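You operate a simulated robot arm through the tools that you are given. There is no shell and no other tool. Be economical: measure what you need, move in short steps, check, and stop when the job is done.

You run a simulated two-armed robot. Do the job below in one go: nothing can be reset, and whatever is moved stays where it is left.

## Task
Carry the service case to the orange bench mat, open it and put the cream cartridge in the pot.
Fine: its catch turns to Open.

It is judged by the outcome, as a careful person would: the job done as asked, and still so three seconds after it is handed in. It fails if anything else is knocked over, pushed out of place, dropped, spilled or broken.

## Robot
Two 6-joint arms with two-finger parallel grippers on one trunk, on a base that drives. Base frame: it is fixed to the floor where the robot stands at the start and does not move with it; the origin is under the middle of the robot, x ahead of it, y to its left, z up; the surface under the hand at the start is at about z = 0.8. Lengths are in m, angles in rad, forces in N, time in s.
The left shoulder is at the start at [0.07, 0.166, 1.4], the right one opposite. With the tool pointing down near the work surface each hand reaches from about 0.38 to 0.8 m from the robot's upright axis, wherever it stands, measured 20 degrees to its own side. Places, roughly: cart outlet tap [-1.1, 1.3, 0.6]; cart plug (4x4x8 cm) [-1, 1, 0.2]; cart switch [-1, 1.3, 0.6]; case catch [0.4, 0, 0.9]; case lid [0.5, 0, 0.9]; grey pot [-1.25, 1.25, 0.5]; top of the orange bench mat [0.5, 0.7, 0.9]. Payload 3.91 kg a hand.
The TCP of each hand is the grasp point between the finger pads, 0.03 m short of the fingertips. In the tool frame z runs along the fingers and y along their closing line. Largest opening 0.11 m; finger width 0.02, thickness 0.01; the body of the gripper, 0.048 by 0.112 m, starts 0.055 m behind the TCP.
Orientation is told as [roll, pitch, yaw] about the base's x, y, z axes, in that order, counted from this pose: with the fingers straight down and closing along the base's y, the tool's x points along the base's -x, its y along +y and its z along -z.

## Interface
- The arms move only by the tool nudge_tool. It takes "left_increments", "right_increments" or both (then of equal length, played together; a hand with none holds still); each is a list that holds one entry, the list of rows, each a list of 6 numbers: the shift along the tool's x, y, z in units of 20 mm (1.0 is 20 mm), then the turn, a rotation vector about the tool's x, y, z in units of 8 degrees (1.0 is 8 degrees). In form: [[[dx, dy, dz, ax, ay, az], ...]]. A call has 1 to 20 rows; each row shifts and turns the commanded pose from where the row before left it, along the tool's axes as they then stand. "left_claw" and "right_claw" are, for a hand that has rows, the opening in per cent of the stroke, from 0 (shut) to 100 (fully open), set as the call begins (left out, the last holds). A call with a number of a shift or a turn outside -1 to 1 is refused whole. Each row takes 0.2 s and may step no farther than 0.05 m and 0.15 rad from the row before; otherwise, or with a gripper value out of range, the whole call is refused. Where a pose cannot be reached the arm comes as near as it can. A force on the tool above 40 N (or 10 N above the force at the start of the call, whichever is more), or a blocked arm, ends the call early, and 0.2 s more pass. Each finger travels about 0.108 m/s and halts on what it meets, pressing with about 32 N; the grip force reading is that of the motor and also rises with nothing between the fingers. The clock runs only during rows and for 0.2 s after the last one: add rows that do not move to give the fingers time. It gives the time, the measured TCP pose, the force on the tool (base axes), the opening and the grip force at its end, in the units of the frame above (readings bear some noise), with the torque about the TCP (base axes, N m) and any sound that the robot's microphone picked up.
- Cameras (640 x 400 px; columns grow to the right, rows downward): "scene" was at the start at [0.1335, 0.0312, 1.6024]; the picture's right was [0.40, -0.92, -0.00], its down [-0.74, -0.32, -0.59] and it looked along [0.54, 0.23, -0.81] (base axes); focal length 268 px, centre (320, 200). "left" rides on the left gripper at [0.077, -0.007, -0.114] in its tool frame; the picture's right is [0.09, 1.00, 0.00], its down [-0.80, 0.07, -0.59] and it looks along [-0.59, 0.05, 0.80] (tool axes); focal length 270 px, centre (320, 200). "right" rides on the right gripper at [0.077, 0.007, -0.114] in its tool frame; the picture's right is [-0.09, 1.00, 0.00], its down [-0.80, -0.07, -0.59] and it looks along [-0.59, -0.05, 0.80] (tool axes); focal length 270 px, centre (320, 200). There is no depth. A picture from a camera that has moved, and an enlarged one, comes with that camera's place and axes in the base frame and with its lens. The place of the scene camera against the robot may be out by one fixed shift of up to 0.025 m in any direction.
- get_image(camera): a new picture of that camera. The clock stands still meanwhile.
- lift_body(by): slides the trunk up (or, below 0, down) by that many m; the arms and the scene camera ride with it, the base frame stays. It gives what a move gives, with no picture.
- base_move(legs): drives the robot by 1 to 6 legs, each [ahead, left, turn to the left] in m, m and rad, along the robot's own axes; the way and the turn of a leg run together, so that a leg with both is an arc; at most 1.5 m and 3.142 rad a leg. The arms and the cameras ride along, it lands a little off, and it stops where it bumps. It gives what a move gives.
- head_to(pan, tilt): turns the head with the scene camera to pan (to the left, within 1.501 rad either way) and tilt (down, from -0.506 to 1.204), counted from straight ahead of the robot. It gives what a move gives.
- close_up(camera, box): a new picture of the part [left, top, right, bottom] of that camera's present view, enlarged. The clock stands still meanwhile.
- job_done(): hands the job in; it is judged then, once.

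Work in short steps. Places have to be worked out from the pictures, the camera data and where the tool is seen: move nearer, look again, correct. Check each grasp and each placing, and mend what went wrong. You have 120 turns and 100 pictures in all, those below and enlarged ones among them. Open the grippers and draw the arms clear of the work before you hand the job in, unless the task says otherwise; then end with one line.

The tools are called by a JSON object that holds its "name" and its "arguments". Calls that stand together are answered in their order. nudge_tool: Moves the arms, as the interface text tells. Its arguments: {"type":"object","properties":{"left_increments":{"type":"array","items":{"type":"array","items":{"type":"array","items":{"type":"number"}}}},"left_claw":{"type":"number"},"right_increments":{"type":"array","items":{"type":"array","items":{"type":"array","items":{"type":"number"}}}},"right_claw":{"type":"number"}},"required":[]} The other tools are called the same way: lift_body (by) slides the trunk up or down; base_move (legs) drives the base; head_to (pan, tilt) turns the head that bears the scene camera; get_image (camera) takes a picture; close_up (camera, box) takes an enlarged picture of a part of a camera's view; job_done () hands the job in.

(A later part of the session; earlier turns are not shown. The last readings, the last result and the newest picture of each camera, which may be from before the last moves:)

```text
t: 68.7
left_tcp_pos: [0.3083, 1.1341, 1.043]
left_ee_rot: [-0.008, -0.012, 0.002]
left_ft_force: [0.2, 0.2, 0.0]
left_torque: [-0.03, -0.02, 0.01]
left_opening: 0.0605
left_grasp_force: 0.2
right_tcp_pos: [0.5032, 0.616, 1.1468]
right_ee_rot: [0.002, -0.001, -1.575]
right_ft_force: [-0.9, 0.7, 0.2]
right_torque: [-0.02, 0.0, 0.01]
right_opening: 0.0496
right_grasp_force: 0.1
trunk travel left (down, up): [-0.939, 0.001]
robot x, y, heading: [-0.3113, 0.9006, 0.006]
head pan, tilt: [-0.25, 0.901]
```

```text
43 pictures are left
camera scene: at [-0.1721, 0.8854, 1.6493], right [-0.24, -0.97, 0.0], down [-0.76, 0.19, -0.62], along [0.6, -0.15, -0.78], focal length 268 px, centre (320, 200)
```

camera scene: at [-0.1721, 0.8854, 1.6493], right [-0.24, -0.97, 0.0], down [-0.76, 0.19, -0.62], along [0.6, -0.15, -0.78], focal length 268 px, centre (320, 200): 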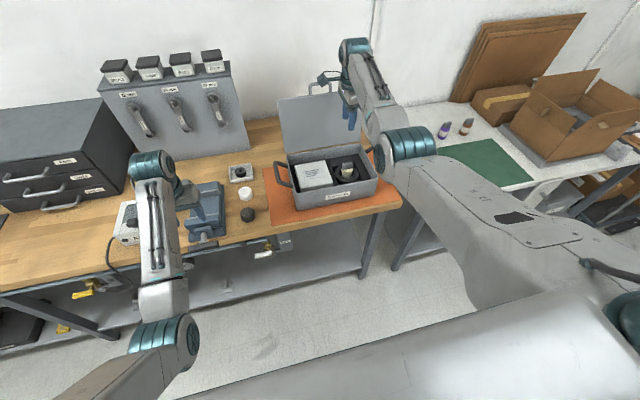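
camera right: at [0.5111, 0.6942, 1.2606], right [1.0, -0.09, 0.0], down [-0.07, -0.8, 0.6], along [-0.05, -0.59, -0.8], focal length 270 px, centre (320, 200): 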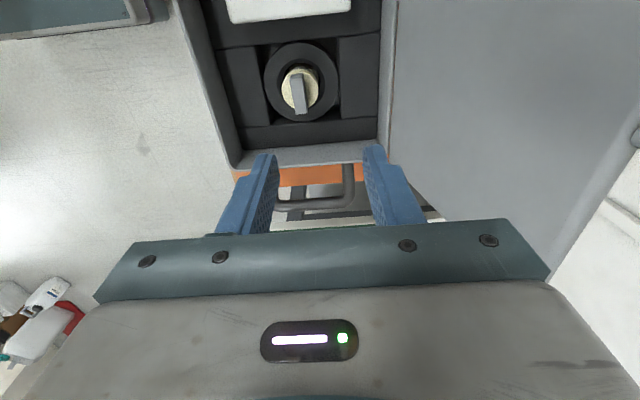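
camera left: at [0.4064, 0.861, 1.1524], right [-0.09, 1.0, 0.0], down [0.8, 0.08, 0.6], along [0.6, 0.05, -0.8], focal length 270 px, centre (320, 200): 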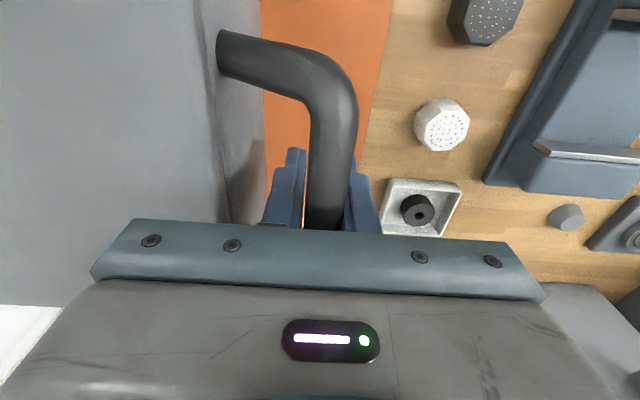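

Tab is thin along x and long along y, matching the current closing direction. I centre on (0.482, 0.617) and descend to z≈0.995.

{"name": "nudge_tool", "arguments": {"right_increments": [[[0, -1, 0, 0, 0, 0], [0, -0.05, 1, 0, 0, 0], [0, 0, 1, 0, 0, 0], [0, 0, 1, 0, 0, 0], [0, 0, 1, 0, 0, 0], [0, 0, 1, 0, 0, 0], [0, 0, 1, 0, 0, 0], [0, 0, 1, 0, 0, 0], [0, 0, 0.5, 0, 0, 0], [0, 0, 0, 0, 0, 0]]]}}

{"name": "get_image", "arguments": {"camera": "right"}}

```text
t: 70.9
left_tcp_pos: [0.308, 1.1347, 1.0439]
left_ee_rot: [-0.008, -0.014, 0.0]
left_ft_force: [0.9, 0.7, -0.3]
left_torque: [0.0, 0.0, -0.01]
left_opening: 0.0603
left_grasp_force: 0.0
right_tcp_pos: [0.4845, 0.6155, 0.9976]
right_ee_rot: [-0.001, -0.002, -1.577]
right_ft_force: [-0.2, -0.2, -0.2]
right_torque: [0.02, 0.02, -0.02]
right_opening: 0.0495
right_grasp_force: 0.0
trunk travel left (down, up): [-0.939, 0.001]
robot x, y, heading: [-0.3156, 0.9003, 0.008]
head pan, tilt: [-0.25, 0.901]
```

```text
42 pictures are left
camera right: at [0.4914, 0.6935, 1.1108], right [1.0, -0.09, 0.0], down [-0.07, -0.8, 0.6], along [-0.05, -0.59, -0.8], focal length 270 px, centre (320, 200)
```

right: 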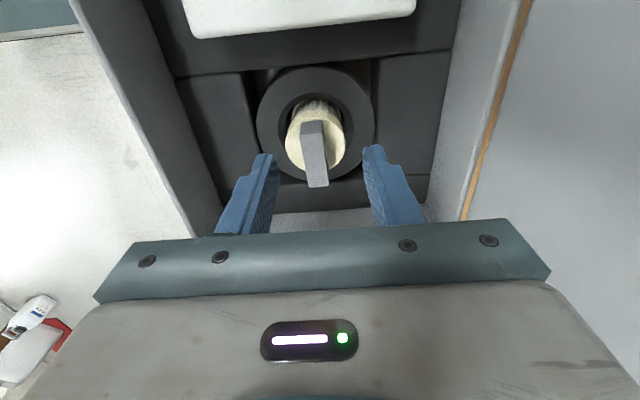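

The tab lies centred between the fingers, its top at z≈0.96. I descend 3 cm and close on it.

{"name": "nudge_tool", "arguments": {"right_increments": [[[0, -0.08, 0.5, 0, 0, 0], [0, 0, 0.5, 0, 0, 0], [0, 0, 0.5, 0, 0, 0], [0, 0, 0, 0, 0, 0]]]}}

{"name": "nudge_tool", "arguments": {"right_increments": [[[0, 0, 0, 0, 0, 0], [0, 0, 0, 0, 0, 0], [0, 0, 0, 0, 0, 0]]], "right_claw": 0}}

{"name": "get_image", "arguments": {"camera": "right"}}

```text
t: 71.9
left_tcp_pos: [0.3092, 1.1348, 1.0422]
left_ee_rot: [-0.008, -0.014, 0.001]
left_ft_force: [-0.8, -0.1, 0.1]
left_torque: [0.0, -0.01, 0.01]
left_opening: 0.0606
left_grasp_force: 0.0
right_tcp_pos: [0.474, 0.6184, 0.9695]
right_ee_rot: [0.001, -0.004, -1.573]
right_ft_force: [-0.5, -0.1, 1.6]
right_torque: [-0.03, -0.03, -0.01]
right_opening: 0.0496
right_grasp_force: 0.3
right hand out of reach, approached as far as the arm can: row 3
trunk travel left (down, up): [-0.939, 0.001]
robot x, y, heading: [-0.3119, 0.8988, 0.006]
head pan, tilt: [-0.25, 0.901]
```

```text
t: 72.7
left_tcp_pos: [0.3101, 1.1351, 1.044]
left_ee_rot: [-0.007, -0.012, 0.001]
left_ft_force: [-0.8, -0.7, -0.6]
left_torque: [0.0, -0.02, 0.0]
left_opening: 0.0606
left_grasp_force: 0.0
right_tcp_pos: [0.4755, 0.6185, 0.9713]
right_ee_rot: [0.002, -0.003, -1.573]
right_ft_force: [5.0, 0.5, 3.6]
right_torque: [0.05, -0.19, 0.02]
right_opening: 0.0132
right_grasp_force: 32.5
trunk travel left (down, up): [-0.939, 0.001]
robot x, y, heading: [-0.3096, 0.901, 0.009]
head pan, tilt: [-0.25, 0.901]
```

```text
41 pictures are left
camera right: at [0.4822, 0.6964, 1.0834], right [1.0, -0.09, 0.0], down [-0.07, -0.8, 0.6], along [-0.05, -0.59, -0.8], focal length 270 px, centre (320, 200)
```

right: 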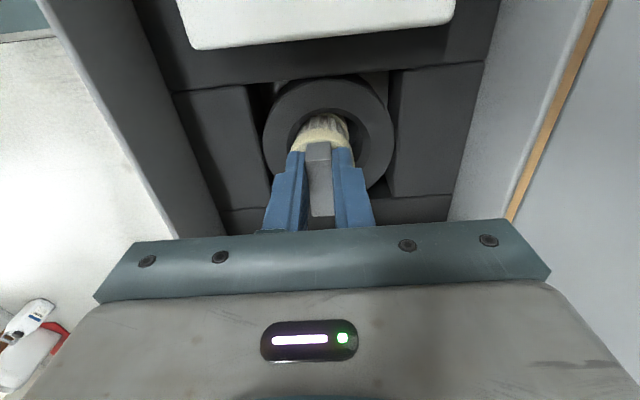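

Tab gripped. I lift straight up 4 cm and watch.

{"name": "nudge_tool", "arguments": {"right_increments": [[[0, 0, -0.4, 0, 0, 0], [0, 0, -0.4, 0, 0, 0], [0, 0, -0.4, 0, 0, 0], [0, 0, -0.4, 0, 0, 0], [0, 0, -0.4, 0, 0, 0], [0, 0, 0, 0, 0, 0]]]}}

{"name": "nudge_tool", "arguments": {"right_increments": [[[0, 0, -1, 0, 0, 0], [0, 0, -1, 0, 0, 0], [0, 0, -1, 0, 0, 0], [0, 0, -1, 0, 0, 0], [0, 0, 0, 0, 0, 0]]]}}

{"name": "get_image", "arguments": {"camera": "right"}}

{"name": "close_up", "arguments": {"camera": "scene", "box": [250, 70, 410, 190]}}

```text
t: 74.1
left_tcp_pos: [0.3097, 1.1346, 1.0442]
left_ee_rot: [-0.007, -0.009, 0.002]
left_ft_force: [-0.6, -0.2, 0.6]
left_torque: [0.02, 0.03, -0.02]
left_opening: 0.0605
left_grasp_force: 0.1
right_tcp_pos: [0.4749, 0.6166, 1.0077]
right_ee_rot: [0.001, -0.002, -1.574]
right_ft_force: [-0.2, 0.8, 0.1]
right_torque: [0.01, -0.01, 0.01]
right_opening: 0.0131
right_grasp_force: 32.2
trunk travel left (down, up): [-0.939, 0.001]
robot x, y, heading: [-0.3109, 0.9008, 0.007]
head pan, tilt: [-0.25, 0.901]
```

```text
t: 75.3
left_tcp_pos: [0.3102, 1.1345, 1.0433]
left_ee_rot: [-0.006, -0.012, 0.002]
left_ft_force: [-0.6, 0.0, 0.4]
left_torque: [0.01, -0.01, 0.0]
left_opening: 0.0604
left_grasp_force: 0.0
right_tcp_pos: [0.4734, 0.6172, 1.0878]
right_ee_rot: [0.0, 0.0, -1.575]
right_ft_force: [-0.4, -1.1, -0.3]
right_torque: [-0.01, -0.02, 0.01]
right_opening: 0.0129
right_grasp_force: 32.3
trunk travel left (down, up): [-0.939, 0.001]
robot x, y, heading: [-0.3091, 0.9024, 0.008]
head pan, tilt: [-0.25, 0.901]
```

```text
40 pictures are left
camera right: at [0.4812, 0.6948, 1.2023], right [1.0, -0.09, 0.0], down [-0.07, -0.8, 0.6], along [-0.05, -0.59, -0.8], focal length 270 px, centre (320, 200)
```

right: 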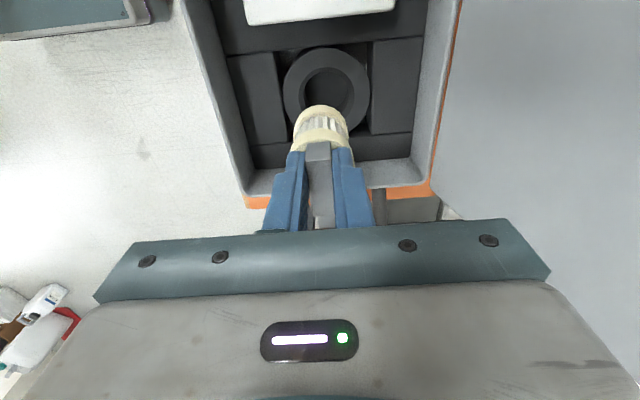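

```text
3.33 times, centred on (330, 130) of scene
camera zoom: at [-0.1717, 0.8855, 1.6492], right [-0.24, -0.97, 0.0], down [-0.76, 0.19, -0.62], along [0.6, -0.15, -0.78], focal length 893 px, centre (287, 433)
```

zoom: 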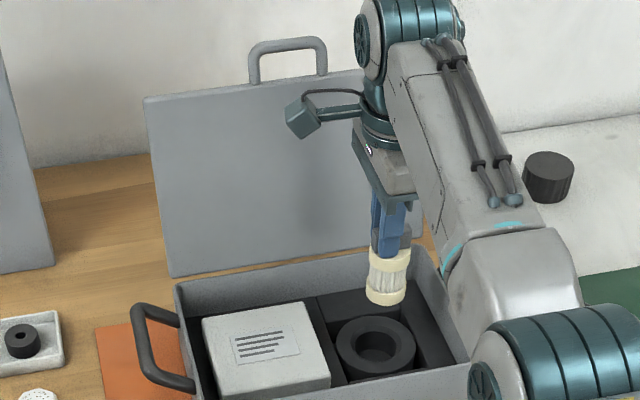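

Cartridge held (cream, tab gripped) and clear of the case. I raise the hand a little, back off 0.12 m and turn left 0.5 rad to get a view of the cart.

{"name": "base_move", "arguments": {"legs": [[-0.12, 0, 0], [0, 0, 0.5]]}}

{"name": "head_to", "arguments": {"pan": 1.5, "tilt": 0.75}}

{"name": "get_image", "arguments": {"camera": "scene"}}

```text
t: 77.6
left_tcp_pos: [0.0876, 1.3179, 1.0446]
left_ee_rot: [-0.007, -0.013, 0.321]
left_ft_force: [-0.2, 0.1, 0.1]
left_torque: [-0.01, -0.02, 0.02]
left_opening: 0.0605
left_grasp_force: 0.0
right_tcp_pos: [0.4056, 0.8778, 1.0889]
right_ee_rot: [0.001, -0.002, -1.255]
right_ft_force: [0.9, 0.0, -0.9]
right_torque: [0.01, -0.01, -0.02]
right_opening: 0.0131
right_grasp_force: 32.0
trunk travel left (down, up): [-0.939, 0.001]
robot x, y, heading: [-0.4248, 0.9051, 0.326]
head pan, tilt: [-0.25, 0.901]
stopped in leg 2: the robot was blocked; the commanded pose is now the measured one
```

```text
t: 79.4
left_tcp_pos: [0.0891, 1.3201, 1.0452]
left_ee_rot: [-0.006, -0.012, 0.322]
left_ft_force: [0.0, -0.8, 0.3]
left_torque: [-0.01, -0.01, 0.03]
left_opening: 0.0608
left_grasp_force: 0.2
right_tcp_pos: [0.4069, 0.8791, 1.089]
right_ee_rot: [0.0, -0.003, -1.255]
right_ft_force: [0.6, 0.4, -1.1]
right_torque: [-0.02, 0.01, -0.03]
right_opening: 0.013
right_grasp_force: 31.9
trunk travel left (down, up): [-0.939, 0.001]
robot x, y, heading: [-0.4247, 0.9021, 0.325]
head pan, tilt: [1.499, 0.75]
```

```text
38 pictures are left
camera scene: at [-0.3841, 1.0019, 1.6612], right [0.97, 0.25, 0.0], down [0.17, -0.66, -0.73], along [-0.18, 0.71, -0.68], focal length 268 px, centre (320, 200)
```

scene: 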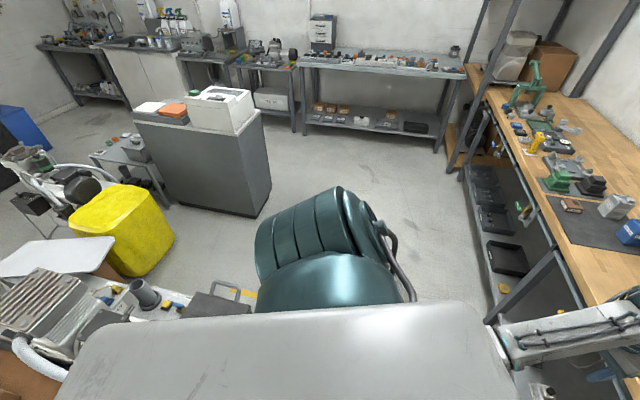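

The base bumped something behind-left (probably the cart), so I stop there. I look closely at the cart's visible part.

{"name": "close_up", "arguments": {"camera": "scene", "box": [0, 220, 270, 400]}}

```text
2.22 times, centred on (135, 310) of scene
camera zoom: at [-0.3841, 1.0019, 1.6612], right [0.97, 0.25, 0.0], down [0.17, -0.66, -0.73], along [-0.18, 0.71, -0.68], focal length 596 px, centre (731, -44)
```

zoom: 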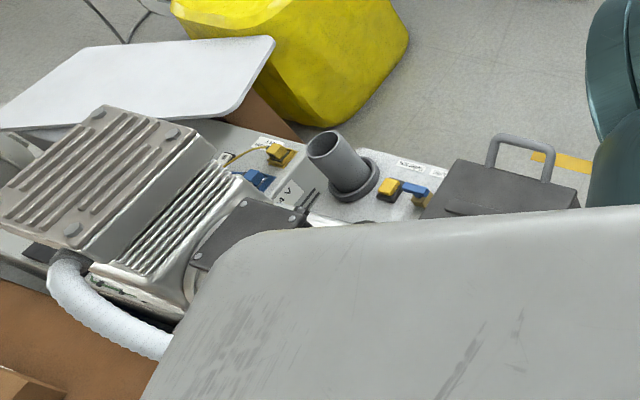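

The grey pot is an open cylinder on the cart near (−1.25, 1.35), with a toolbox in front of it; the cart's end is just behind me. I turn back, shift 0.7 m right into free floor, then turn left partway and look at the cart from there.

{"name": "base_move", "arguments": {"legs": [[0, 0, -0.32], [0.05, -0.35, 0], [0, -0.35, 0]]}}

{"name": "base_move", "arguments": {"legs": [[0, 0, 1.0]]}}

{"name": "head_to", "arguments": {"pan": 1.1, "tilt": 0.6}}

{"name": "get_image", "arguments": {"camera": "scene"}}

```text
t: 84.6
left_tcp_pos: [0.2442, 0.4267, 1.0428]
left_ee_rot: [-0.009, -0.011, -0.006]
left_ft_force: [0.2, 0.0, 0.3]
left_torque: [-0.02, 0.01, 0.01]
left_opening: 0.0605
left_grasp_force: 0.0
right_tcp_pos: [0.4035, -0.0925, 1.0892]
right_ee_rot: [-0.001, -0.006, -1.584]
right_ft_force: [0.4, 0.3, -0.1]
right_torque: [-0.03, -0.01, -0.02]
right_opening: 0.0133
right_grasp_force: 32.0
trunk travel left (down, up): [-0.939, 0.001]
robot x, y, heading: [-0.379, 0.1965, -0.0]
head pan, tilt: [1.499, 0.75]
```

```text
t: 87.5
left_tcp_pos: [-0.2309, 0.8426, 1.0441]
left_ee_rot: [-0.007, -0.011, 0.988]
left_ft_force: [-0.3, -0.8, -0.7]
left_torque: [0.02, -0.01, 0.0]
left_opening: 0.0605
left_grasp_force: 0.1
right_tcp_pos: [0.2915, 0.6953, 1.0892]
right_ee_rot: [-0.001, -0.003, -0.587]
right_ft_force: [-0.2, -0.1, -0.5]
right_torque: [0.02, 0.03, 0.01]
right_opening: 0.0131
right_grasp_force: 32.0
trunk travel left (down, up): [-0.939, 0.001]
robot x, y, heading: [-0.3752, 0.1939, 0.99]
head pan, tilt: [1.499, 0.75]
```

```text
t: 88.4
left_tcp_pos: [-0.2313, 0.8444, 1.0431]
left_ee_rot: [-0.007, -0.013, 0.99]
left_ft_force: [-0.4, 0.1, 0.3]
left_torque: [-0.03, -0.02, 0.04]
left_opening: 0.0603
left_grasp_force: 0.1
right_tcp_pos: [0.291, 0.6963, 1.0878]
right_ee_rot: [-0.001, -0.004, -0.586]
right_ft_force: [-0.2, 0.1, -0.9]
right_torque: [-0.02, 0.01, 0.01]
right_opening: 0.0129
right_grasp_force: 32.1
trunk travel left (down, up): [-0.939, 0.001]
robot x, y, heading: [-0.3795, 0.2001, 0.994]
head pan, tilt: [1.1, 0.6]
```

```text
36 pictures are left
camera scene: at [-0.3793, 0.3186, 1.674], right [0.87, 0.5, 0.0], down [0.28, -0.49, -0.82], along [-0.41, 0.71, -0.57], focal length 268 px, centre (320, 200)
```

scene: 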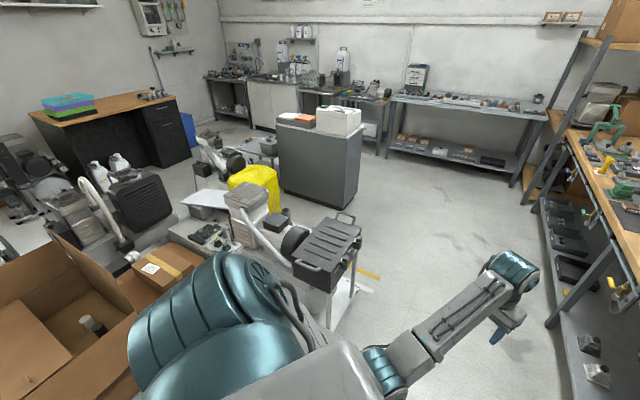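

Now the cart is visible ahead-left, with cartons to the far left. I zoom in on the cart.

{"name": "close_up", "arguments": {"camera": "scene", "box": [160, 150, 400, 330]}}

```text
2.22 times, centred on (280, 240) of scene
camera zoom: at [-0.3793, 0.3186, 1.674], right [0.87, 0.5, 0.0], down [0.28, -0.49, -0.82], along [-0.41, 0.71, -0.57], focal length 596 px, centre (409, 111)
```

zoom: 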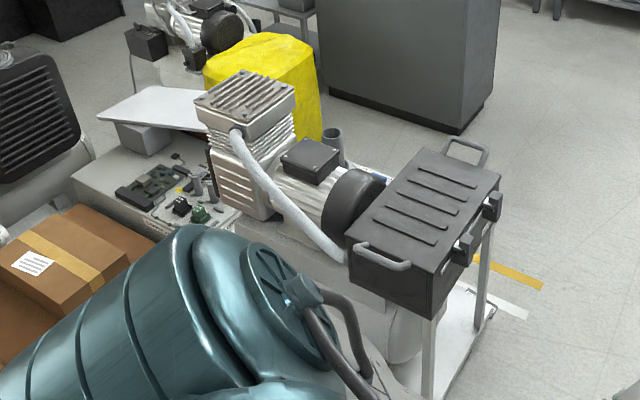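

From two views: pot rim at about (−1.235, 1.37, 0.66) on the cart's +y side, compressor top (−1.41, 1.21, 0.83). I'll go round the cart's end and face it from the +y side; first turn to +y and drive up the corridor.

{"name": "base_move", "arguments": {"legs": [[0, 0, 0.577], [0, -0.17, 0], [0.8, 0, 0]]}}

{"name": "head_to", "arguments": {"pan": 0.6, "tilt": 0.8}}

{"name": "get_image", "arguments": {"camera": "scene"}}

```text
t: 95.3
left_tcp_pos: [-0.4363, 1.6215, 1.0451]
left_ee_rot: [-0.006, -0.012, 1.566]
left_ft_force: [0.1, 0.2, 0.8]
left_torque: [-0.02, -0.01, -0.03]
left_opening: 0.0607
left_grasp_force: 0.1
right_tcp_pos: [0.0824, 1.7832, 1.0891]
right_ee_rot: [0.0, -0.003, -0.01]
right_ft_force: [-0.4, 0.4, -0.8]
right_torque: [0.01, 0.04, 0.02]
right_opening: 0.0129
right_grasp_force: 31.9
trunk travel left (down, up): [-0.939, 0.001]
robot x, y, heading: [-0.2079, 1.0049, 1.571]
head pan, tilt: [1.1, 0.6]
```

```text
t: 96.3
left_tcp_pos: [-0.4368, 1.6244, 1.0436]
left_ee_rot: [-0.007, -0.01, 1.567]
left_ft_force: [0.3, 0.2, -0.2]
left_torque: [0.03, 0.0, -0.01]
left_opening: 0.0603
left_grasp_force: 0.0
right_tcp_pos: [0.0821, 1.7846, 1.0877]
right_ee_rot: [-0.002, -0.003, -0.01]
right_ft_force: [-0.6, 0.7, -0.9]
right_torque: [-0.02, 0.01, -0.03]
right_opening: 0.0129
right_grasp_force: 32.5
trunk travel left (down, up): [-0.939, 0.001]
robot x, y, heading: [-0.2057, 1.0013, 1.568]
head pan, tilt: [0.6, 0.799]
```

```text
34 pictures are left
camera scene: at [-0.2372, 1.1207, 1.6572], right [0.83, 0.56, 0.0], down [0.4, -0.59, -0.7], along [-0.39, 0.58, -0.72], focal length 268 px, centre (320, 200)
```

scene: 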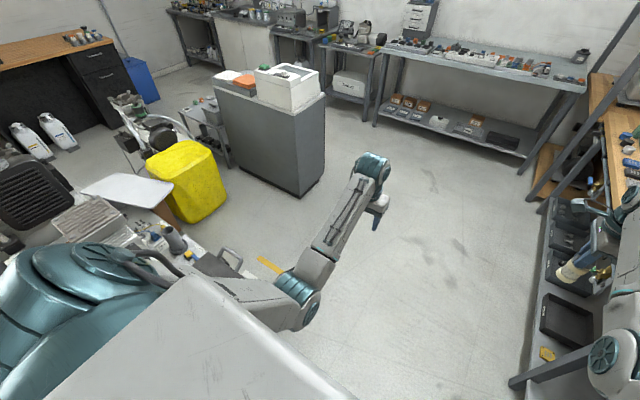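

The floor at (−1, 1.95) is free (bin right edge x≈−1.68, cabinet corner (−1.3, 2.39)). I drive on to y≈1.95 and turn left by half a turn to face the cart side.

{"name": "base_move", "arguments": {"legs": [[0.94, 0, 0], [0, 0, 1.57], [0, 0, 1.57]]}}

{"name": "head_to", "arguments": {"pan": -0.7, "tilt": 0.7}}

{"name": "get_image", "arguments": {"camera": "scene"}}

```text
t: 108.8
left_tcp_pos: [0.0209, 1.2958, 1.0446]
left_ee_rot: [-0.007, -0.012, -1.588]
left_ft_force: [0.2, -0.3, -0.1]
left_torque: [0.02, 0.0, 0.0]
left_opening: 0.0604
left_grasp_force: 0.1
right_tcp_pos: [-0.4993, 1.1421, 1.0872]
right_ee_rot: [-0.001, -0.003, 3.116]
right_ft_force: [0.7, -1.0, -1.4]
right_torque: [0.01, 0.0, 0.0]
right_opening: 0.013
right_grasp_force: 31.8
trunk travel left (down, up): [-0.939, 0.001]
robot x, y, heading: [-0.1965, 1.9217, -1.589]
head pan, tilt: [0.6, 0.799]
```

```text
t: 110.2
left_tcp_pos: [0.0224, 1.295, 1.0435]
left_ee_rot: [-0.008, -0.01, -1.589]
left_ft_force: [0.4, -0.5, -0.1]
left_torque: [-0.04, 0.03, 0.0]
left_opening: 0.0606
left_grasp_force: 0.1
right_tcp_pos: [-0.4986, 1.1419, 1.0871]
right_ee_rot: [-0.001, -0.005, 3.117]
right_ft_force: [0.8, -0.8, -0.8]
right_torque: [0.0, -0.04, -0.01]
right_opening: 0.013
right_grasp_force: 32.1
trunk travel left (down, up): [-0.939, 0.001]
robot x, y, heading: [-0.1987, 1.9178, -1.585]
head pan, tilt: [-0.7, 0.7]
```

```text
33 pictures are left
camera scene: at [-0.239, 1.8084, 1.6654], right [-0.76, 0.65, 0.0], down [0.42, 0.49, -0.76], along [-0.5, -0.58, -0.64], focal length 268 px, centre (320, 200)
```

scene: 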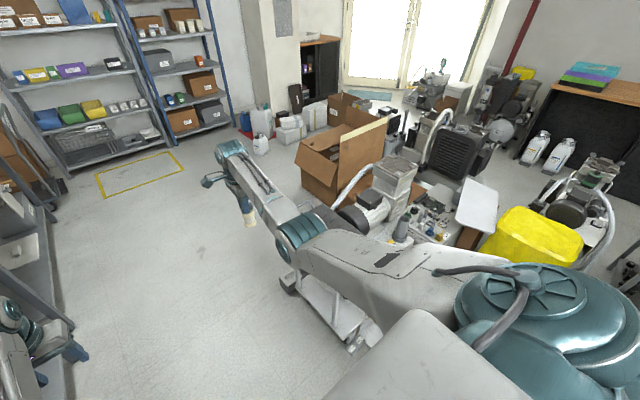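

The cart corner is near (−0.77, 1.45). I strafe right 0.77 m (slightly back) so the pot falls on the right arm's side.

{"name": "base_move", "arguments": {"legs": [[-0.03, -0.4, 0.015], [0, -0.38, 0]]}}

{"name": "head_to", "arguments": {"pan": -0.3, "tilt": 0.95}}

{"name": "get_image", "arguments": {"camera": "scene"}}

{"name": "get_image", "arguments": {"camera": "right"}}

```text
t: 114.7
left_tcp_pos: [-0.7327, 1.3317, 1.0438]
left_ee_rot: [-0.01, -0.011, -1.557]
left_ft_force: [-0.2, 1.0, 0.1]
left_torque: [0.0, 0.01, 0.02]
left_opening: 0.0603
left_grasp_force: 0.0
right_tcp_pos: [-1.2473, 1.1614, 1.0889]
right_ee_rot: [-0.001, -0.005, -3.134]
right_ft_force: [1.0, -0.5, -0.1]
right_torque: [0.01, 0.0, -0.01]
right_opening: 0.013
right_grasp_force: 31.8
trunk travel left (down, up): [-0.939, 0.001]
robot x, y, heading: [-0.9737, 1.9508, -1.55]
head pan, tilt: [-0.7, 0.7]
```

```text
t: 115.6
left_tcp_pos: [-0.7356, 1.3314, 1.0444]
left_ee_rot: [-0.007, -0.01, -1.555]
left_ft_force: [-0.4, 0.0, -1.5]
left_torque: [-0.01, -0.02, -0.01]
left_opening: 0.0606
left_grasp_force: 0.1
right_tcp_pos: [-1.2503, 1.1609, 1.0885]
right_ee_rot: [-0.001, -0.003, -3.132]
right_ft_force: [0.0, -0.6, -0.4]
right_torque: [0.02, -0.02, -0.05]
right_opening: 0.013
right_grasp_force: 31.9
trunk travel left (down, up): [-0.939, 0.001]
robot x, y, heading: [-0.9718, 1.9462, -1.554]
head pan, tilt: [-0.3, 0.949]
```

```text
32 pictures are left
camera scene: at [-0.9789, 1.8308, 1.6457], right [-0.96, 0.28, 0.0], down [0.23, 0.78, -0.58], along [-0.16, -0.56, -0.81], focal length 268 px, centre (320, 200)
```

scene: 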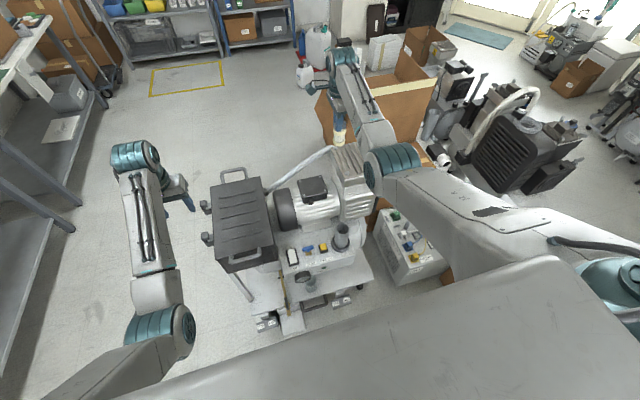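

```text
31 pictures are left
camera right: at [-1.1715, 1.1555, 1.2013], right [-0.08, -1.0, 0.0], down [-0.8, 0.06, 0.6], along [-0.59, 0.05, -0.8], focal length 270 px, centre (320, 200)
```

right: 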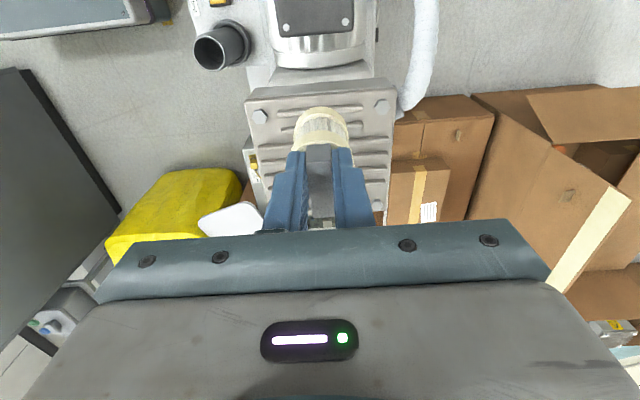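

Pot seen again; the right camera puts its rim near (−1.226, 1.358). I zoom in to verify what is in and around it.

{"name": "close_up", "arguments": {"camera": "scene", "box": [240, 170, 400, 290]}}

{"name": "close_up", "arguments": {"camera": "right", "box": [140, 0, 300, 100]}}

```text
3.33 times, centred on (320, 230) of scene
camera zoom: at [-0.9789, 1.8308, 1.6457], right [-0.96, 0.28, 0.0], down [0.23, 0.78, -0.58], along [-0.16, -0.56, -0.81], focal length 893 px, centre (320, 100)
```

zoom: 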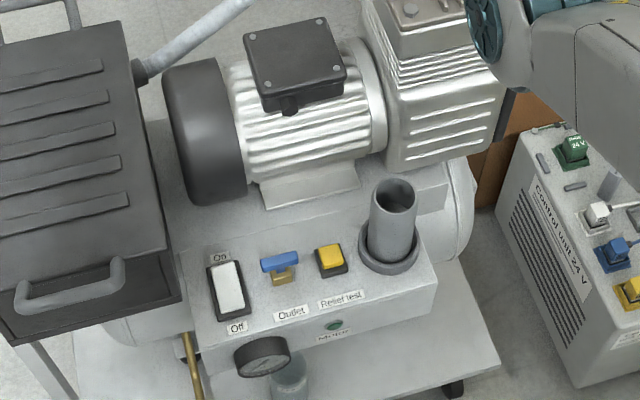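

```text
4.00 times, centred on (220, 50) of right
camera zoom: at [-1.1715, 1.1555, 1.2013], right [-0.08, -1.0, 0.0], down [-0.8, 0.06, 0.6], along [-0.59, 0.05, -0.8], focal length 1081 px, centre (720, 800)
```

zoom: 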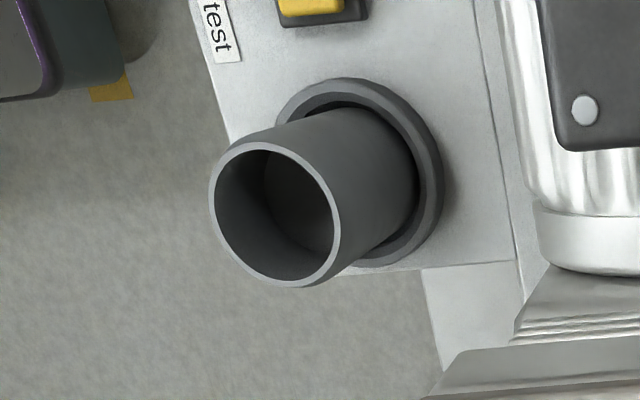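

The pot is a cylinder of about 65 mm outer, the cartridge about 42 mm. I move the left hand 0.2 m outward (clear of the toolbox) and bring the right hand back over the pot, dropping 5 cm on the way.

{"name": "nudge_tool", "arguments": {"left_increments": [[[0, 1, 0, 0, 0, 0], [0, 1, 0, 0, 0, 0], [0, 1, 0, 0, 0, 0], [0, 1, 0, 0, 0, 0], [0, 1, 0, 0, 0, 0], [0, 1, 0, 0, 0, 0], [0, 1, 0, 0, 0, 0], [0, 1, 0, 0, 0, 0], [0, 1, 0, 0, 0, 0], [0, 1, 0, 0, 0, 0], [0, 0, 0, 0, 0, 0]]], "right_increments": [[[0.1, -1, 0.2, 0, 0, 0], [0.1, -1, 0.2, 0, 0, 0], [0.1, -1, 0.3, 0, 0, 0], [0.1, -1, 0.3, 0, 0, 0], [0.1, -1, 0.3, 0, 0, 0], [0.1, -1, 0.3, 0, 0, 0], [0.1, -1, 0.3, 0, 0, 0], [0.1, -1, 0.3, 0, 0, 0], [0.1, -1, 0.3, 0, 0, 0], [0.1, -0.9, 0.2, 0, 0, 0], [0, 0, 0, 0, 0, 0]]]}}

{"name": "get_image", "arguments": {"camera": "right"}}

```text
t: 118.0
left_tcp_pos: [-0.5337, 1.3317, 1.0435]
left_ee_rot: [-0.007, -0.012, -1.558]
left_ft_force: [0.4, -0.6, 1.0]
left_torque: [0.0, 0.0, -0.01]
left_opening: 0.0606
left_grasp_force: 0.1
right_tcp_pos: [-1.2304, 1.3538, 1.0239]
right_ee_rot: [0.003, -0.005, -3.133]
right_ft_force: [0.0, -0.7, -0.9]
right_torque: [0.0, -0.01, -0.01]
right_opening: 0.0125
right_grasp_force: 31.5
right hand out of reach, approached as far as the arm can: row 9, 10
trunk travel left (down, up): [-0.939, 0.001]
robot x, y, heading: [-0.9722, 1.9491, -1.551]
head pan, tilt: [-0.3, 0.949]
```

```text
28 pictures are left
camera right: at [-1.1526, 1.3483, 1.1381], right [-0.08, -1.0, 0.0], down [-0.8, 0.07, 0.6], along [-0.59, 0.04, -0.8], focal length 270 px, centre (320, 200)
```

right: 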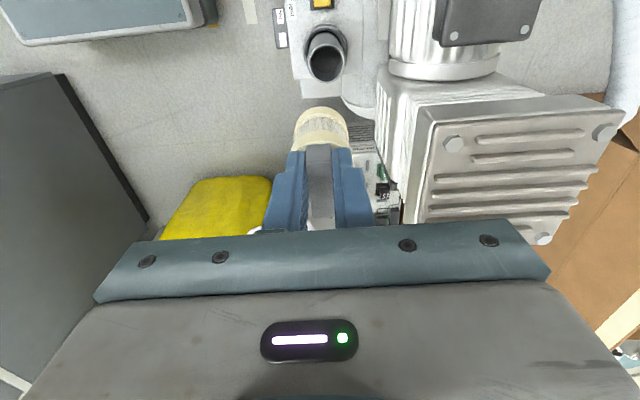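

The pot centre is refined to about (−1.227, 1.342), rim z≈0.68, and the cartridge hangs centred about 7 cm below the TCP. I lower the trunk 0.21 m.

{"name": "lift_body", "arguments": {"by": -0.21}}

{"name": "get_image", "arguments": {"camera": "right"}}

{"name": "get_image", "arguments": {"camera": "scene"}}

```text
t: 120.2
left_tcp_pos: [-0.5334, 1.3321, 0.8337]
left_ee_rot: [-0.005, -0.013, -1.556]
left_ft_force: [-0.4, -0.1, -0.5]
left_torque: [-0.03, 0.05, 0.02]
left_opening: 0.0601
left_grasp_force: 0.0
right_tcp_pos: [-1.2306, 1.3524, 0.8158]
right_ee_rot: [0.004, -0.003, -3.132]
right_ft_force: [0.5, 1.0, -0.7]
right_torque: [0.03, -0.03, -0.01]
right_opening: 0.013
right_grasp_force: 31.7
trunk travel left (down, up): [-0.729, 0.211]
robot x, y, heading: [-0.9729, 1.95, -1.554]
head pan, tilt: [-0.3, 0.949]
```

```text
27 pictures are left
camera right: at [-1.1525, 1.3485, 0.9284], right [-0.08, -1.0, 0.0], down [-0.8, 0.07, 0.6], along [-0.6, 0.04, -0.8], focal length 270 px, centre (320, 200)
```

right: 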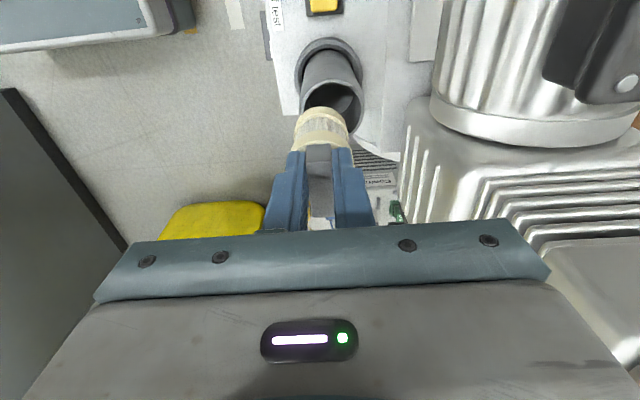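

```text
26 pictures are left
camera scene: at [-0.9776, 1.8311, 1.4357], right [-0.96, 0.28, 0.0], down [0.23, 0.78, -0.58], along [-0.16, -0.56, -0.81], focal length 268 px, centre (320, 200)
```

scene: 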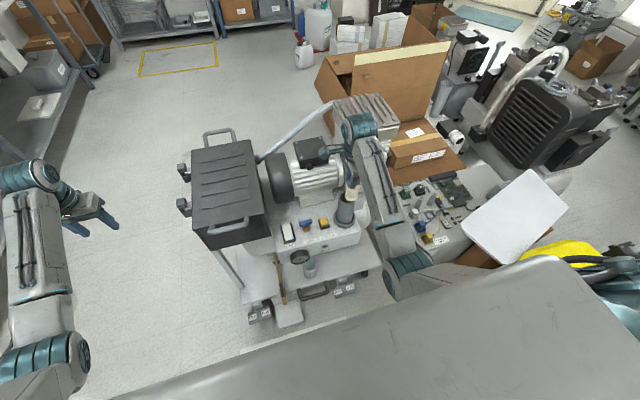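

The cartridge is close to the rim. I zoom in to measure rim and cartridge precisely.

{"name": "close_up", "arguments": {"camera": "right", "box": [260, 30, 400, 160]}}

{"name": "close_up", "arguments": {"camera": "scene", "box": [300, 140, 400, 240]}}

```text
3.08 times, centred on (330, 95) of right
camera zoom: at [-1.1525, 1.3485, 0.9284], right [-0.08, -1.0, 0.0], down [-0.8, 0.07, 0.6], along [-0.6, 0.04, -0.8], focal length 832 px, centre (289, 523)
```

zoom: 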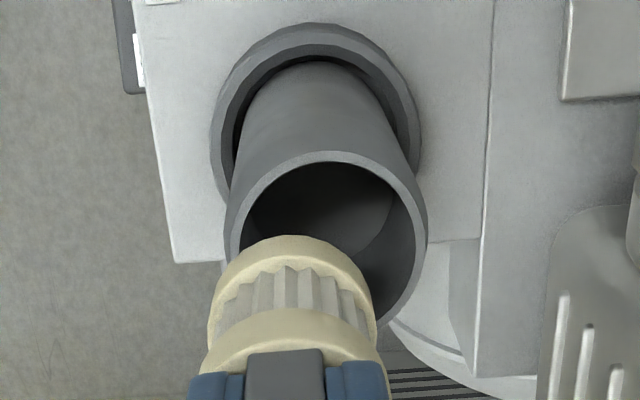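

```text
4.00 times, centred on (350, 190) of scene
camera zoom: at [-0.9776, 1.8311, 1.4357], right [-0.96, 0.28, 0.0], down [0.23, 0.78, -0.58], along [-0.16, -0.56, -0.81], focal length 1072 px, centre (200, 240)
```

zoom: 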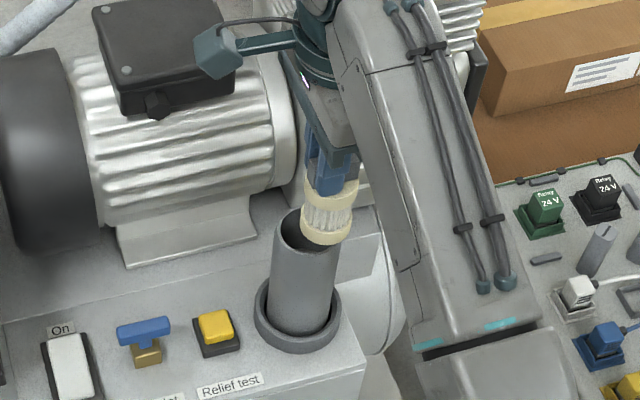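

Cartridge bottom and rim are nearly level; the pot centre is about 12 mm in +x and 11 mm in −y from the hand. I raise 1 cm, shift, and compare again in both views.

{"name": "nudge_tool", "arguments": {"right_increments": [[[0, 0, -0.5, 0, 0, 0], [0.58, 0.53, 0, 0, 0, 0], [0, 0, 0, 0, 0, 0], [0, 0, 0, 0, 0, 0]]]}}

{"name": "close_up", "arguments": {"camera": "right", "box": [260, 30, 400, 160]}}

{"name": "close_up", "arguments": {"camera": "scene", "box": [310, 160, 380, 225]}}

```text
t: 121.2
left_tcp_pos: [-0.5327, 1.333, 0.8347]
left_ee_rot: [-0.007, -0.014, -1.557]
left_ft_force: [0.3, 0.2, 0.5]
left_torque: [0.01, 0.0, -0.02]
left_opening: 0.0606
left_grasp_force: 0.1
right_tcp_pos: [-1.2192, 1.3426, 0.8147]
right_ee_rot: [0.003, -0.004, -3.133]
right_ft_force: [0.0, -0.6, -0.6]
right_torque: [0.0, -0.01, 0.01]
right_opening: 0.0128
right_grasp_force: 31.8
right hand out of reach, approached as far as the arm can: row 1
trunk travel left (down, up): [-0.729, 0.211]
robot x, y, heading: [-0.9739, 1.9452, -1.55]
head pan, tilt: [-0.3, 0.949]
```

```text
3.08 times, centred on (330, 95) of right
camera zoom: at [-1.1405, 1.3376, 0.9281], right [-0.08, -1.0, 0.0], down [-0.8, 0.07, 0.6], along [-0.6, 0.04, -0.8], focal length 832 px, centre (289, 523)
```

zoom: 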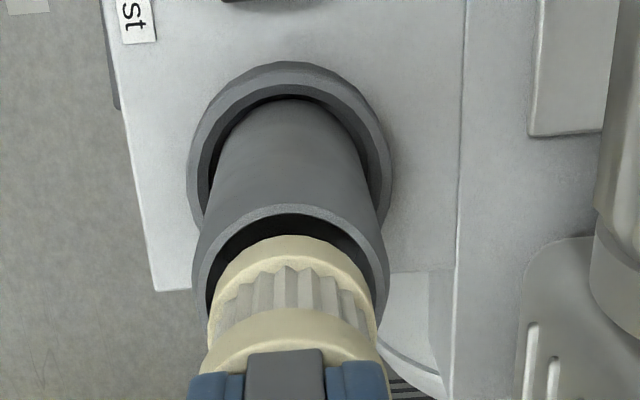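

```text
6.15 times, centred on (345, 192) of scene
camera zoom: at [-0.9775, 1.831, 1.4357], right [-0.96, 0.28, 0.0], down [0.23, 0.78, -0.58], along [-0.16, -0.56, -0.81], focal length 1649 px, centre (166, 246)
```

zoom: 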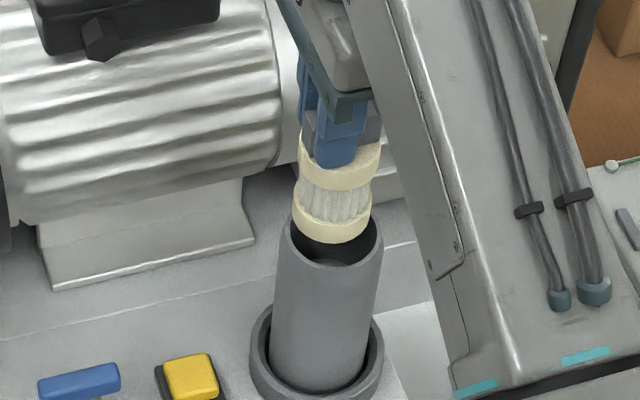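

The views agree within about 1 mm: only a 1.2 mm shift in −x is needed. I apply it and lower in small steps, watching for contact.

{"name": "nudge_tool", "arguments": {"right_increments": [[[-0.06, 0, 0.2, 0, 0, 0], [0, 0, 0.3, 0, 0, 0], [0, 0, 0, 0, 0, 0]]]}}

{"name": "close_up", "arguments": {"camera": "right", "box": [260, 30, 400, 160]}}

{"name": "close_up", "arguments": {"camera": "scene", "box": [310, 160, 380, 225]}}

```text
t: 122.0
left_tcp_pos: [-0.5337, 1.3326, 0.8345]
left_ee_rot: [-0.006, -0.012, -1.558]
left_ft_force: [0.4, -1.1, 0.3]
left_torque: [0.02, -0.01, 0.0]
left_opening: 0.0605
left_grasp_force: 0.1
right_tcp_pos: [-1.2194, 1.3424, 0.804]
right_ee_rot: [0.004, -0.002, -3.133]
right_ft_force: [0.1, 0.3, -1.5]
right_torque: [0.03, -0.01, -0.02]
right_opening: 0.013
right_grasp_force: 31.8
trunk travel left (down, up): [-0.729, 0.211]
robot x, y, heading: [-0.9743, 1.9485, -1.554]
head pan, tilt: [-0.3, 0.949]
```

```text
3.08 times, centred on (330, 95) of right
camera zoom: at [-1.142, 1.3375, 0.9176], right [-0.08, -1.0, 0.0], down [-0.8, 0.07, 0.6], along [-0.6, 0.04, -0.8], focal length 832 px, centre (289, 523)
```

zoom: 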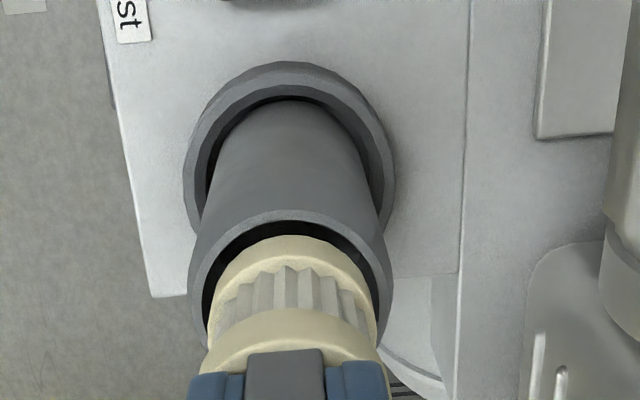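

```text
6.15 times, centred on (345, 192) of scene
camera zoom: at [-0.9776, 1.831, 1.4357], right [-0.96, 0.28, 0.0], down [0.23, 0.78, -0.58], along [-0.16, -0.56, -0.81], focal length 1649 px, centre (166, 246)
```

zoom: 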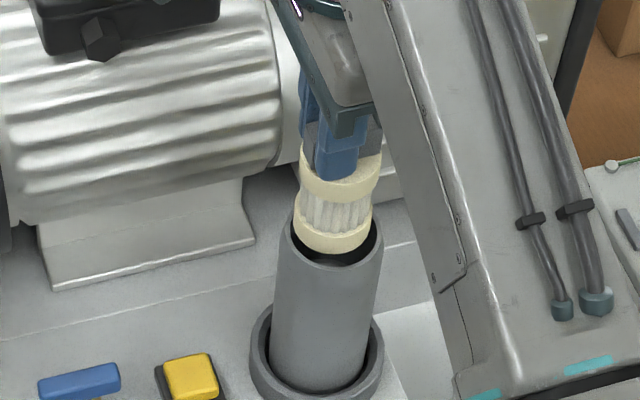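

Well aligned in both views. I keep lowering in 4 mm steps.

{"name": "nudge_tool", "arguments": {"right_increments": [[[0, 0, 0.2, 0, 0, 0], [0, 0, 0.2, 0, 0, 0], [0, 0, 0.2, 0, 0, 0], [0, 0, 0.2, 0, 0, 0], [0, 0, 0, 0, 0, 0]]]}}

{"name": "close_up", "arguments": {"camera": "scene", "box": [310, 160, 380, 225]}}

```text
t: 123.2
left_tcp_pos: [-0.5334, 1.3329, 0.8347]
left_ee_rot: [-0.007, -0.014, -1.557]
left_ft_force: [0.2, 1.1, 0.4]
left_torque: [0.02, 0.02, 0.01]
left_opening: 0.0608
left_grasp_force: 0.1
right_tcp_pos: [-1.2194, 1.3433, 0.7888]
right_ee_rot: [0.004, -0.003, -3.132]
right_ft_force: [-0.1, -0.1, -1.1]
right_torque: [0.02, 0.0, 0.0]
right_opening: 0.0131
right_grasp_force: 32.0
trunk travel left (down, up): [-0.729, 0.211]
robot x, y, heading: [-0.974, 1.9506, -1.556]
head pan, tilt: [-0.3, 0.949]
```

```text
6.15 times, centred on (345, 192) of scene
camera zoom: at [-0.9776, 1.831, 1.4357], right [-0.96, 0.28, 0.0], down [0.23, 0.78, -0.58], along [-0.16, -0.56, -0.81], focal length 1649 px, centre (166, 246)
```

zoom: 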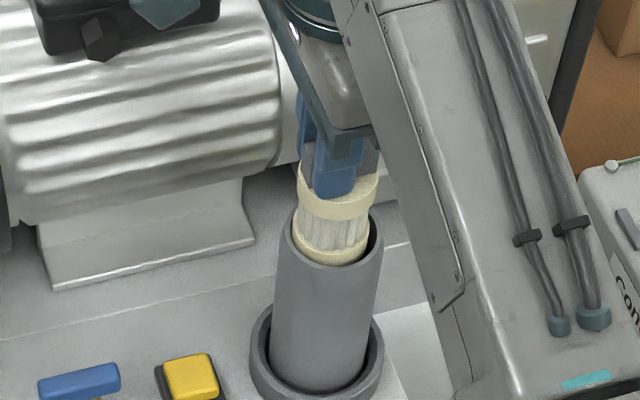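

The cartridge has entered the pot without contact. I continue lowering.

{"name": "nudge_tool", "arguments": {"right_increments": [[[0, 0, 0.25, 0, 0, 0], [0, 0, 0.25, 0, 0, 0], [0, 0, 0.25, 0, 0, 0], [0, 0, 0.25, 0, 0, 0], [0, 0, 0.25, 0, 0, 0], [0, 0, 0.25, 0, 0, 0], [0, 0, 0.25, 0, 0, 0], [0, 0, 0.25, 0, 0, 0], [0, 0, 0, 0, 0, 0]]]}}

{"name": "close_up", "arguments": {"camera": "scene", "box": [310, 160, 380, 225]}}

{"name": "close_up", "arguments": {"camera": "right", "box": [260, 50, 400, 180]}}

```text
t: 125.2
left_tcp_pos: [-0.5323, 1.3329, 0.8333]
left_ee_rot: [-0.007, -0.011, -1.558]
left_ft_force: [-0.6, -0.2, -0.6]
left_torque: [0.0, -0.01, -0.03]
left_opening: 0.0607
left_grasp_force: 0.1
right_tcp_pos: [-1.2197, 1.3433, 0.7484]
right_ee_rot: [0.005, -0.003, -3.133]
right_ft_force: [0.2, 0.6, -1.0]
right_torque: [0.0, 0.02, 0.03]
right_opening: 0.013
right_grasp_force: 32.3
trunk travel left (down, up): [-0.729, 0.211]
robot x, y, heading: [-0.9765, 1.9467, -1.549]
head pan, tilt: [-0.3, 0.949]
```

```text
6.15 times, centred on (345, 192) of scene
camera zoom: at [-0.9776, 1.831, 1.4357], right [-0.96, 0.28, 0.0], down [0.23, 0.78, -0.58], along [-0.16, -0.56, -0.81], focal length 1649 px, centre (166, 246)
```

zoom: 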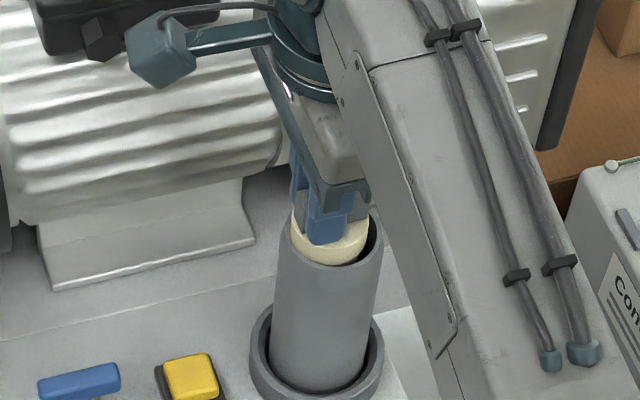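

```text
3.08 times, centred on (330, 115) of right
camera zoom: at [-1.1407, 1.3379, 0.8626], right [-0.08, -1.0, 0.0], down [-0.8, 0.07, 0.6], along [-0.6, 0.04, -0.8], focal length 832 px, centre (289, 462)
```

zoom: 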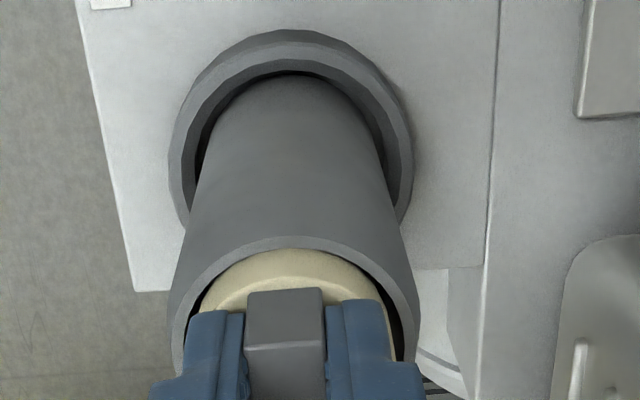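

Nearly all in, no contact. I lower up to 2 cm more, watching for the floor of the pot.

{"name": "nudge_tool", "arguments": {"right_increments": [[[0, 0, 0.2, 0, 0, 0], [0, 0, 0.2, 0, 0, 0], [0, 0, 0.2, 0, 0, 0], [0, 0, 0.2, 0, 0, 0], [0, 0, 0, 0, 0, 0]]]}}

{"name": "close_up", "arguments": {"camera": "right", "box": [260, 50, 400, 180]}}

```text
t: 126.4
left_tcp_pos: [-0.5334, 1.334, 0.8338]
left_ee_rot: [-0.008, -0.014, -1.559]
left_ft_force: [-0.2, -0.1, -0.2]
left_torque: [0.0, -0.02, 0.0]
left_opening: 0.0607
left_grasp_force: 0.1
right_tcp_pos: [-1.2194, 1.3433, 0.7351]
right_ee_rot: [0.008, -0.004, -3.132]
right_ft_force: [-0.3, -1.0, 17.7]
right_torque: [-0.01, 0.19, 0.02]
right_opening: 0.0132
right_grasp_force: 32.1
trunk travel left (down, up): [-0.729, 0.211]
robot x, y, heading: [-0.9715, 1.9501, -1.551]
head pan, tilt: [-0.3, 0.949]
```

```text
3.08 times, centred on (330, 115) of right
camera zoom: at [-1.1413, 1.3384, 0.8494], right [-0.08, -1.0, 0.01], down [-0.8, 0.07, 0.6], along [-0.6, 0.04, -0.8], focal length 832 px, centre (289, 462)
```

zoom: 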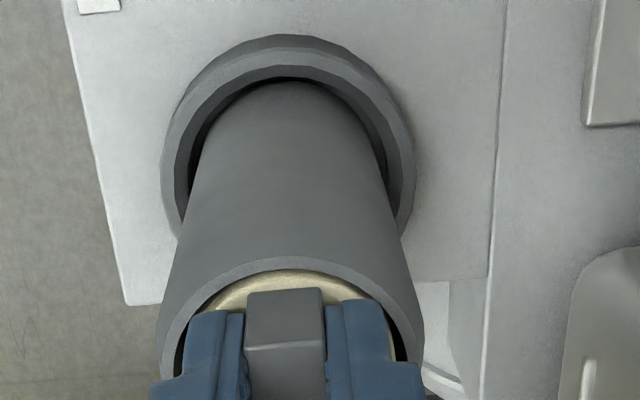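

About 18 N upward: the cartridge sits on the pot floor. I relieve 1 mm and open only slightly (15%) since the fingers are inside the rim.

{"name": "nudge_tool", "arguments": {"right_increments": [[[0, 0, -0.08, 0, 0, 0], [0, 0, 0, 0, 0, 0], [0, 0, 0, 0, 0, 0]]], "right_claw": 15}}

{"name": "nudge_tool", "arguments": {"right_increments": [[[0, 0, -0.25, 0, 0, 0], [0, 0, -0.25, 0, 0, 0], [0, 0, -0.25, 0, 0, 0], [0, 0, 0, 0, 0, 0]]]}}

{"name": "close_up", "arguments": {"camera": "right", "box": [260, 50, 400, 180]}}

```text
t: 127.2
left_tcp_pos: [-0.5341, 1.3335, 0.8348]
left_ee_rot: [-0.008, -0.012, -1.556]
left_ft_force: [-0.3, 0.4, 0.4]
left_torque: [-0.03, 0.03, -0.03]
left_opening: 0.0605
left_grasp_force: 0.1
right_tcp_pos: [-1.2187, 1.3428, 0.7362]
right_ee_rot: [0.006, -0.003, -3.134]
right_ft_force: [-1.4, -1.2, 13.7]
right_torque: [-0.04, 0.11, 0.02]
right_opening: 0.0142
right_grasp_force: 0.1
trunk travel left (down, up): [-0.729, 0.211]
robot x, y, heading: [-0.9713, 1.9484, -1.552]
head pan, tilt: [-0.3, 0.949]
```

```text
t: 128.2
left_tcp_pos: [-0.5337, 1.3332, 0.8327]
left_ee_rot: [-0.007, -0.009, -1.558]
left_ft_force: [0.8, 0.4, -0.7]
left_torque: [-0.02, 0.02, 0.02]
left_opening: 0.0604
left_grasp_force: 0.1
right_tcp_pos: [-1.2192, 1.3436, 0.7487]
right_ee_rot: [0.002, -0.002, -3.133]
right_ft_force: [1.0, -0.5, 0.5]
right_torque: [0.02, -0.02, -0.01]
right_opening: 0.0166
right_grasp_force: 0.2
trunk travel left (down, up): [-0.729, 0.211]
robot x, y, heading: [-0.9724, 1.9479, -1.555]
head pan, tilt: [-0.3, 0.949]
```

```text
3.08 times, centred on (330, 115) of right
camera zoom: at [-1.1411, 1.3379, 0.8629], right [-0.08, -1.0, 0.0], down [-0.8, 0.07, 0.6], along [-0.6, 0.04, -0.8], focal length 832 px, centre (289, 462)
```

zoom: 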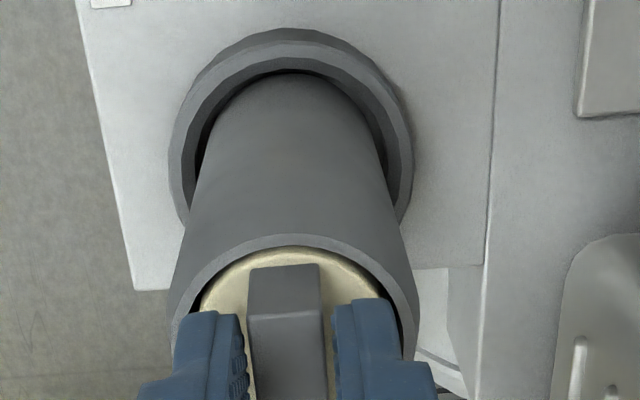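

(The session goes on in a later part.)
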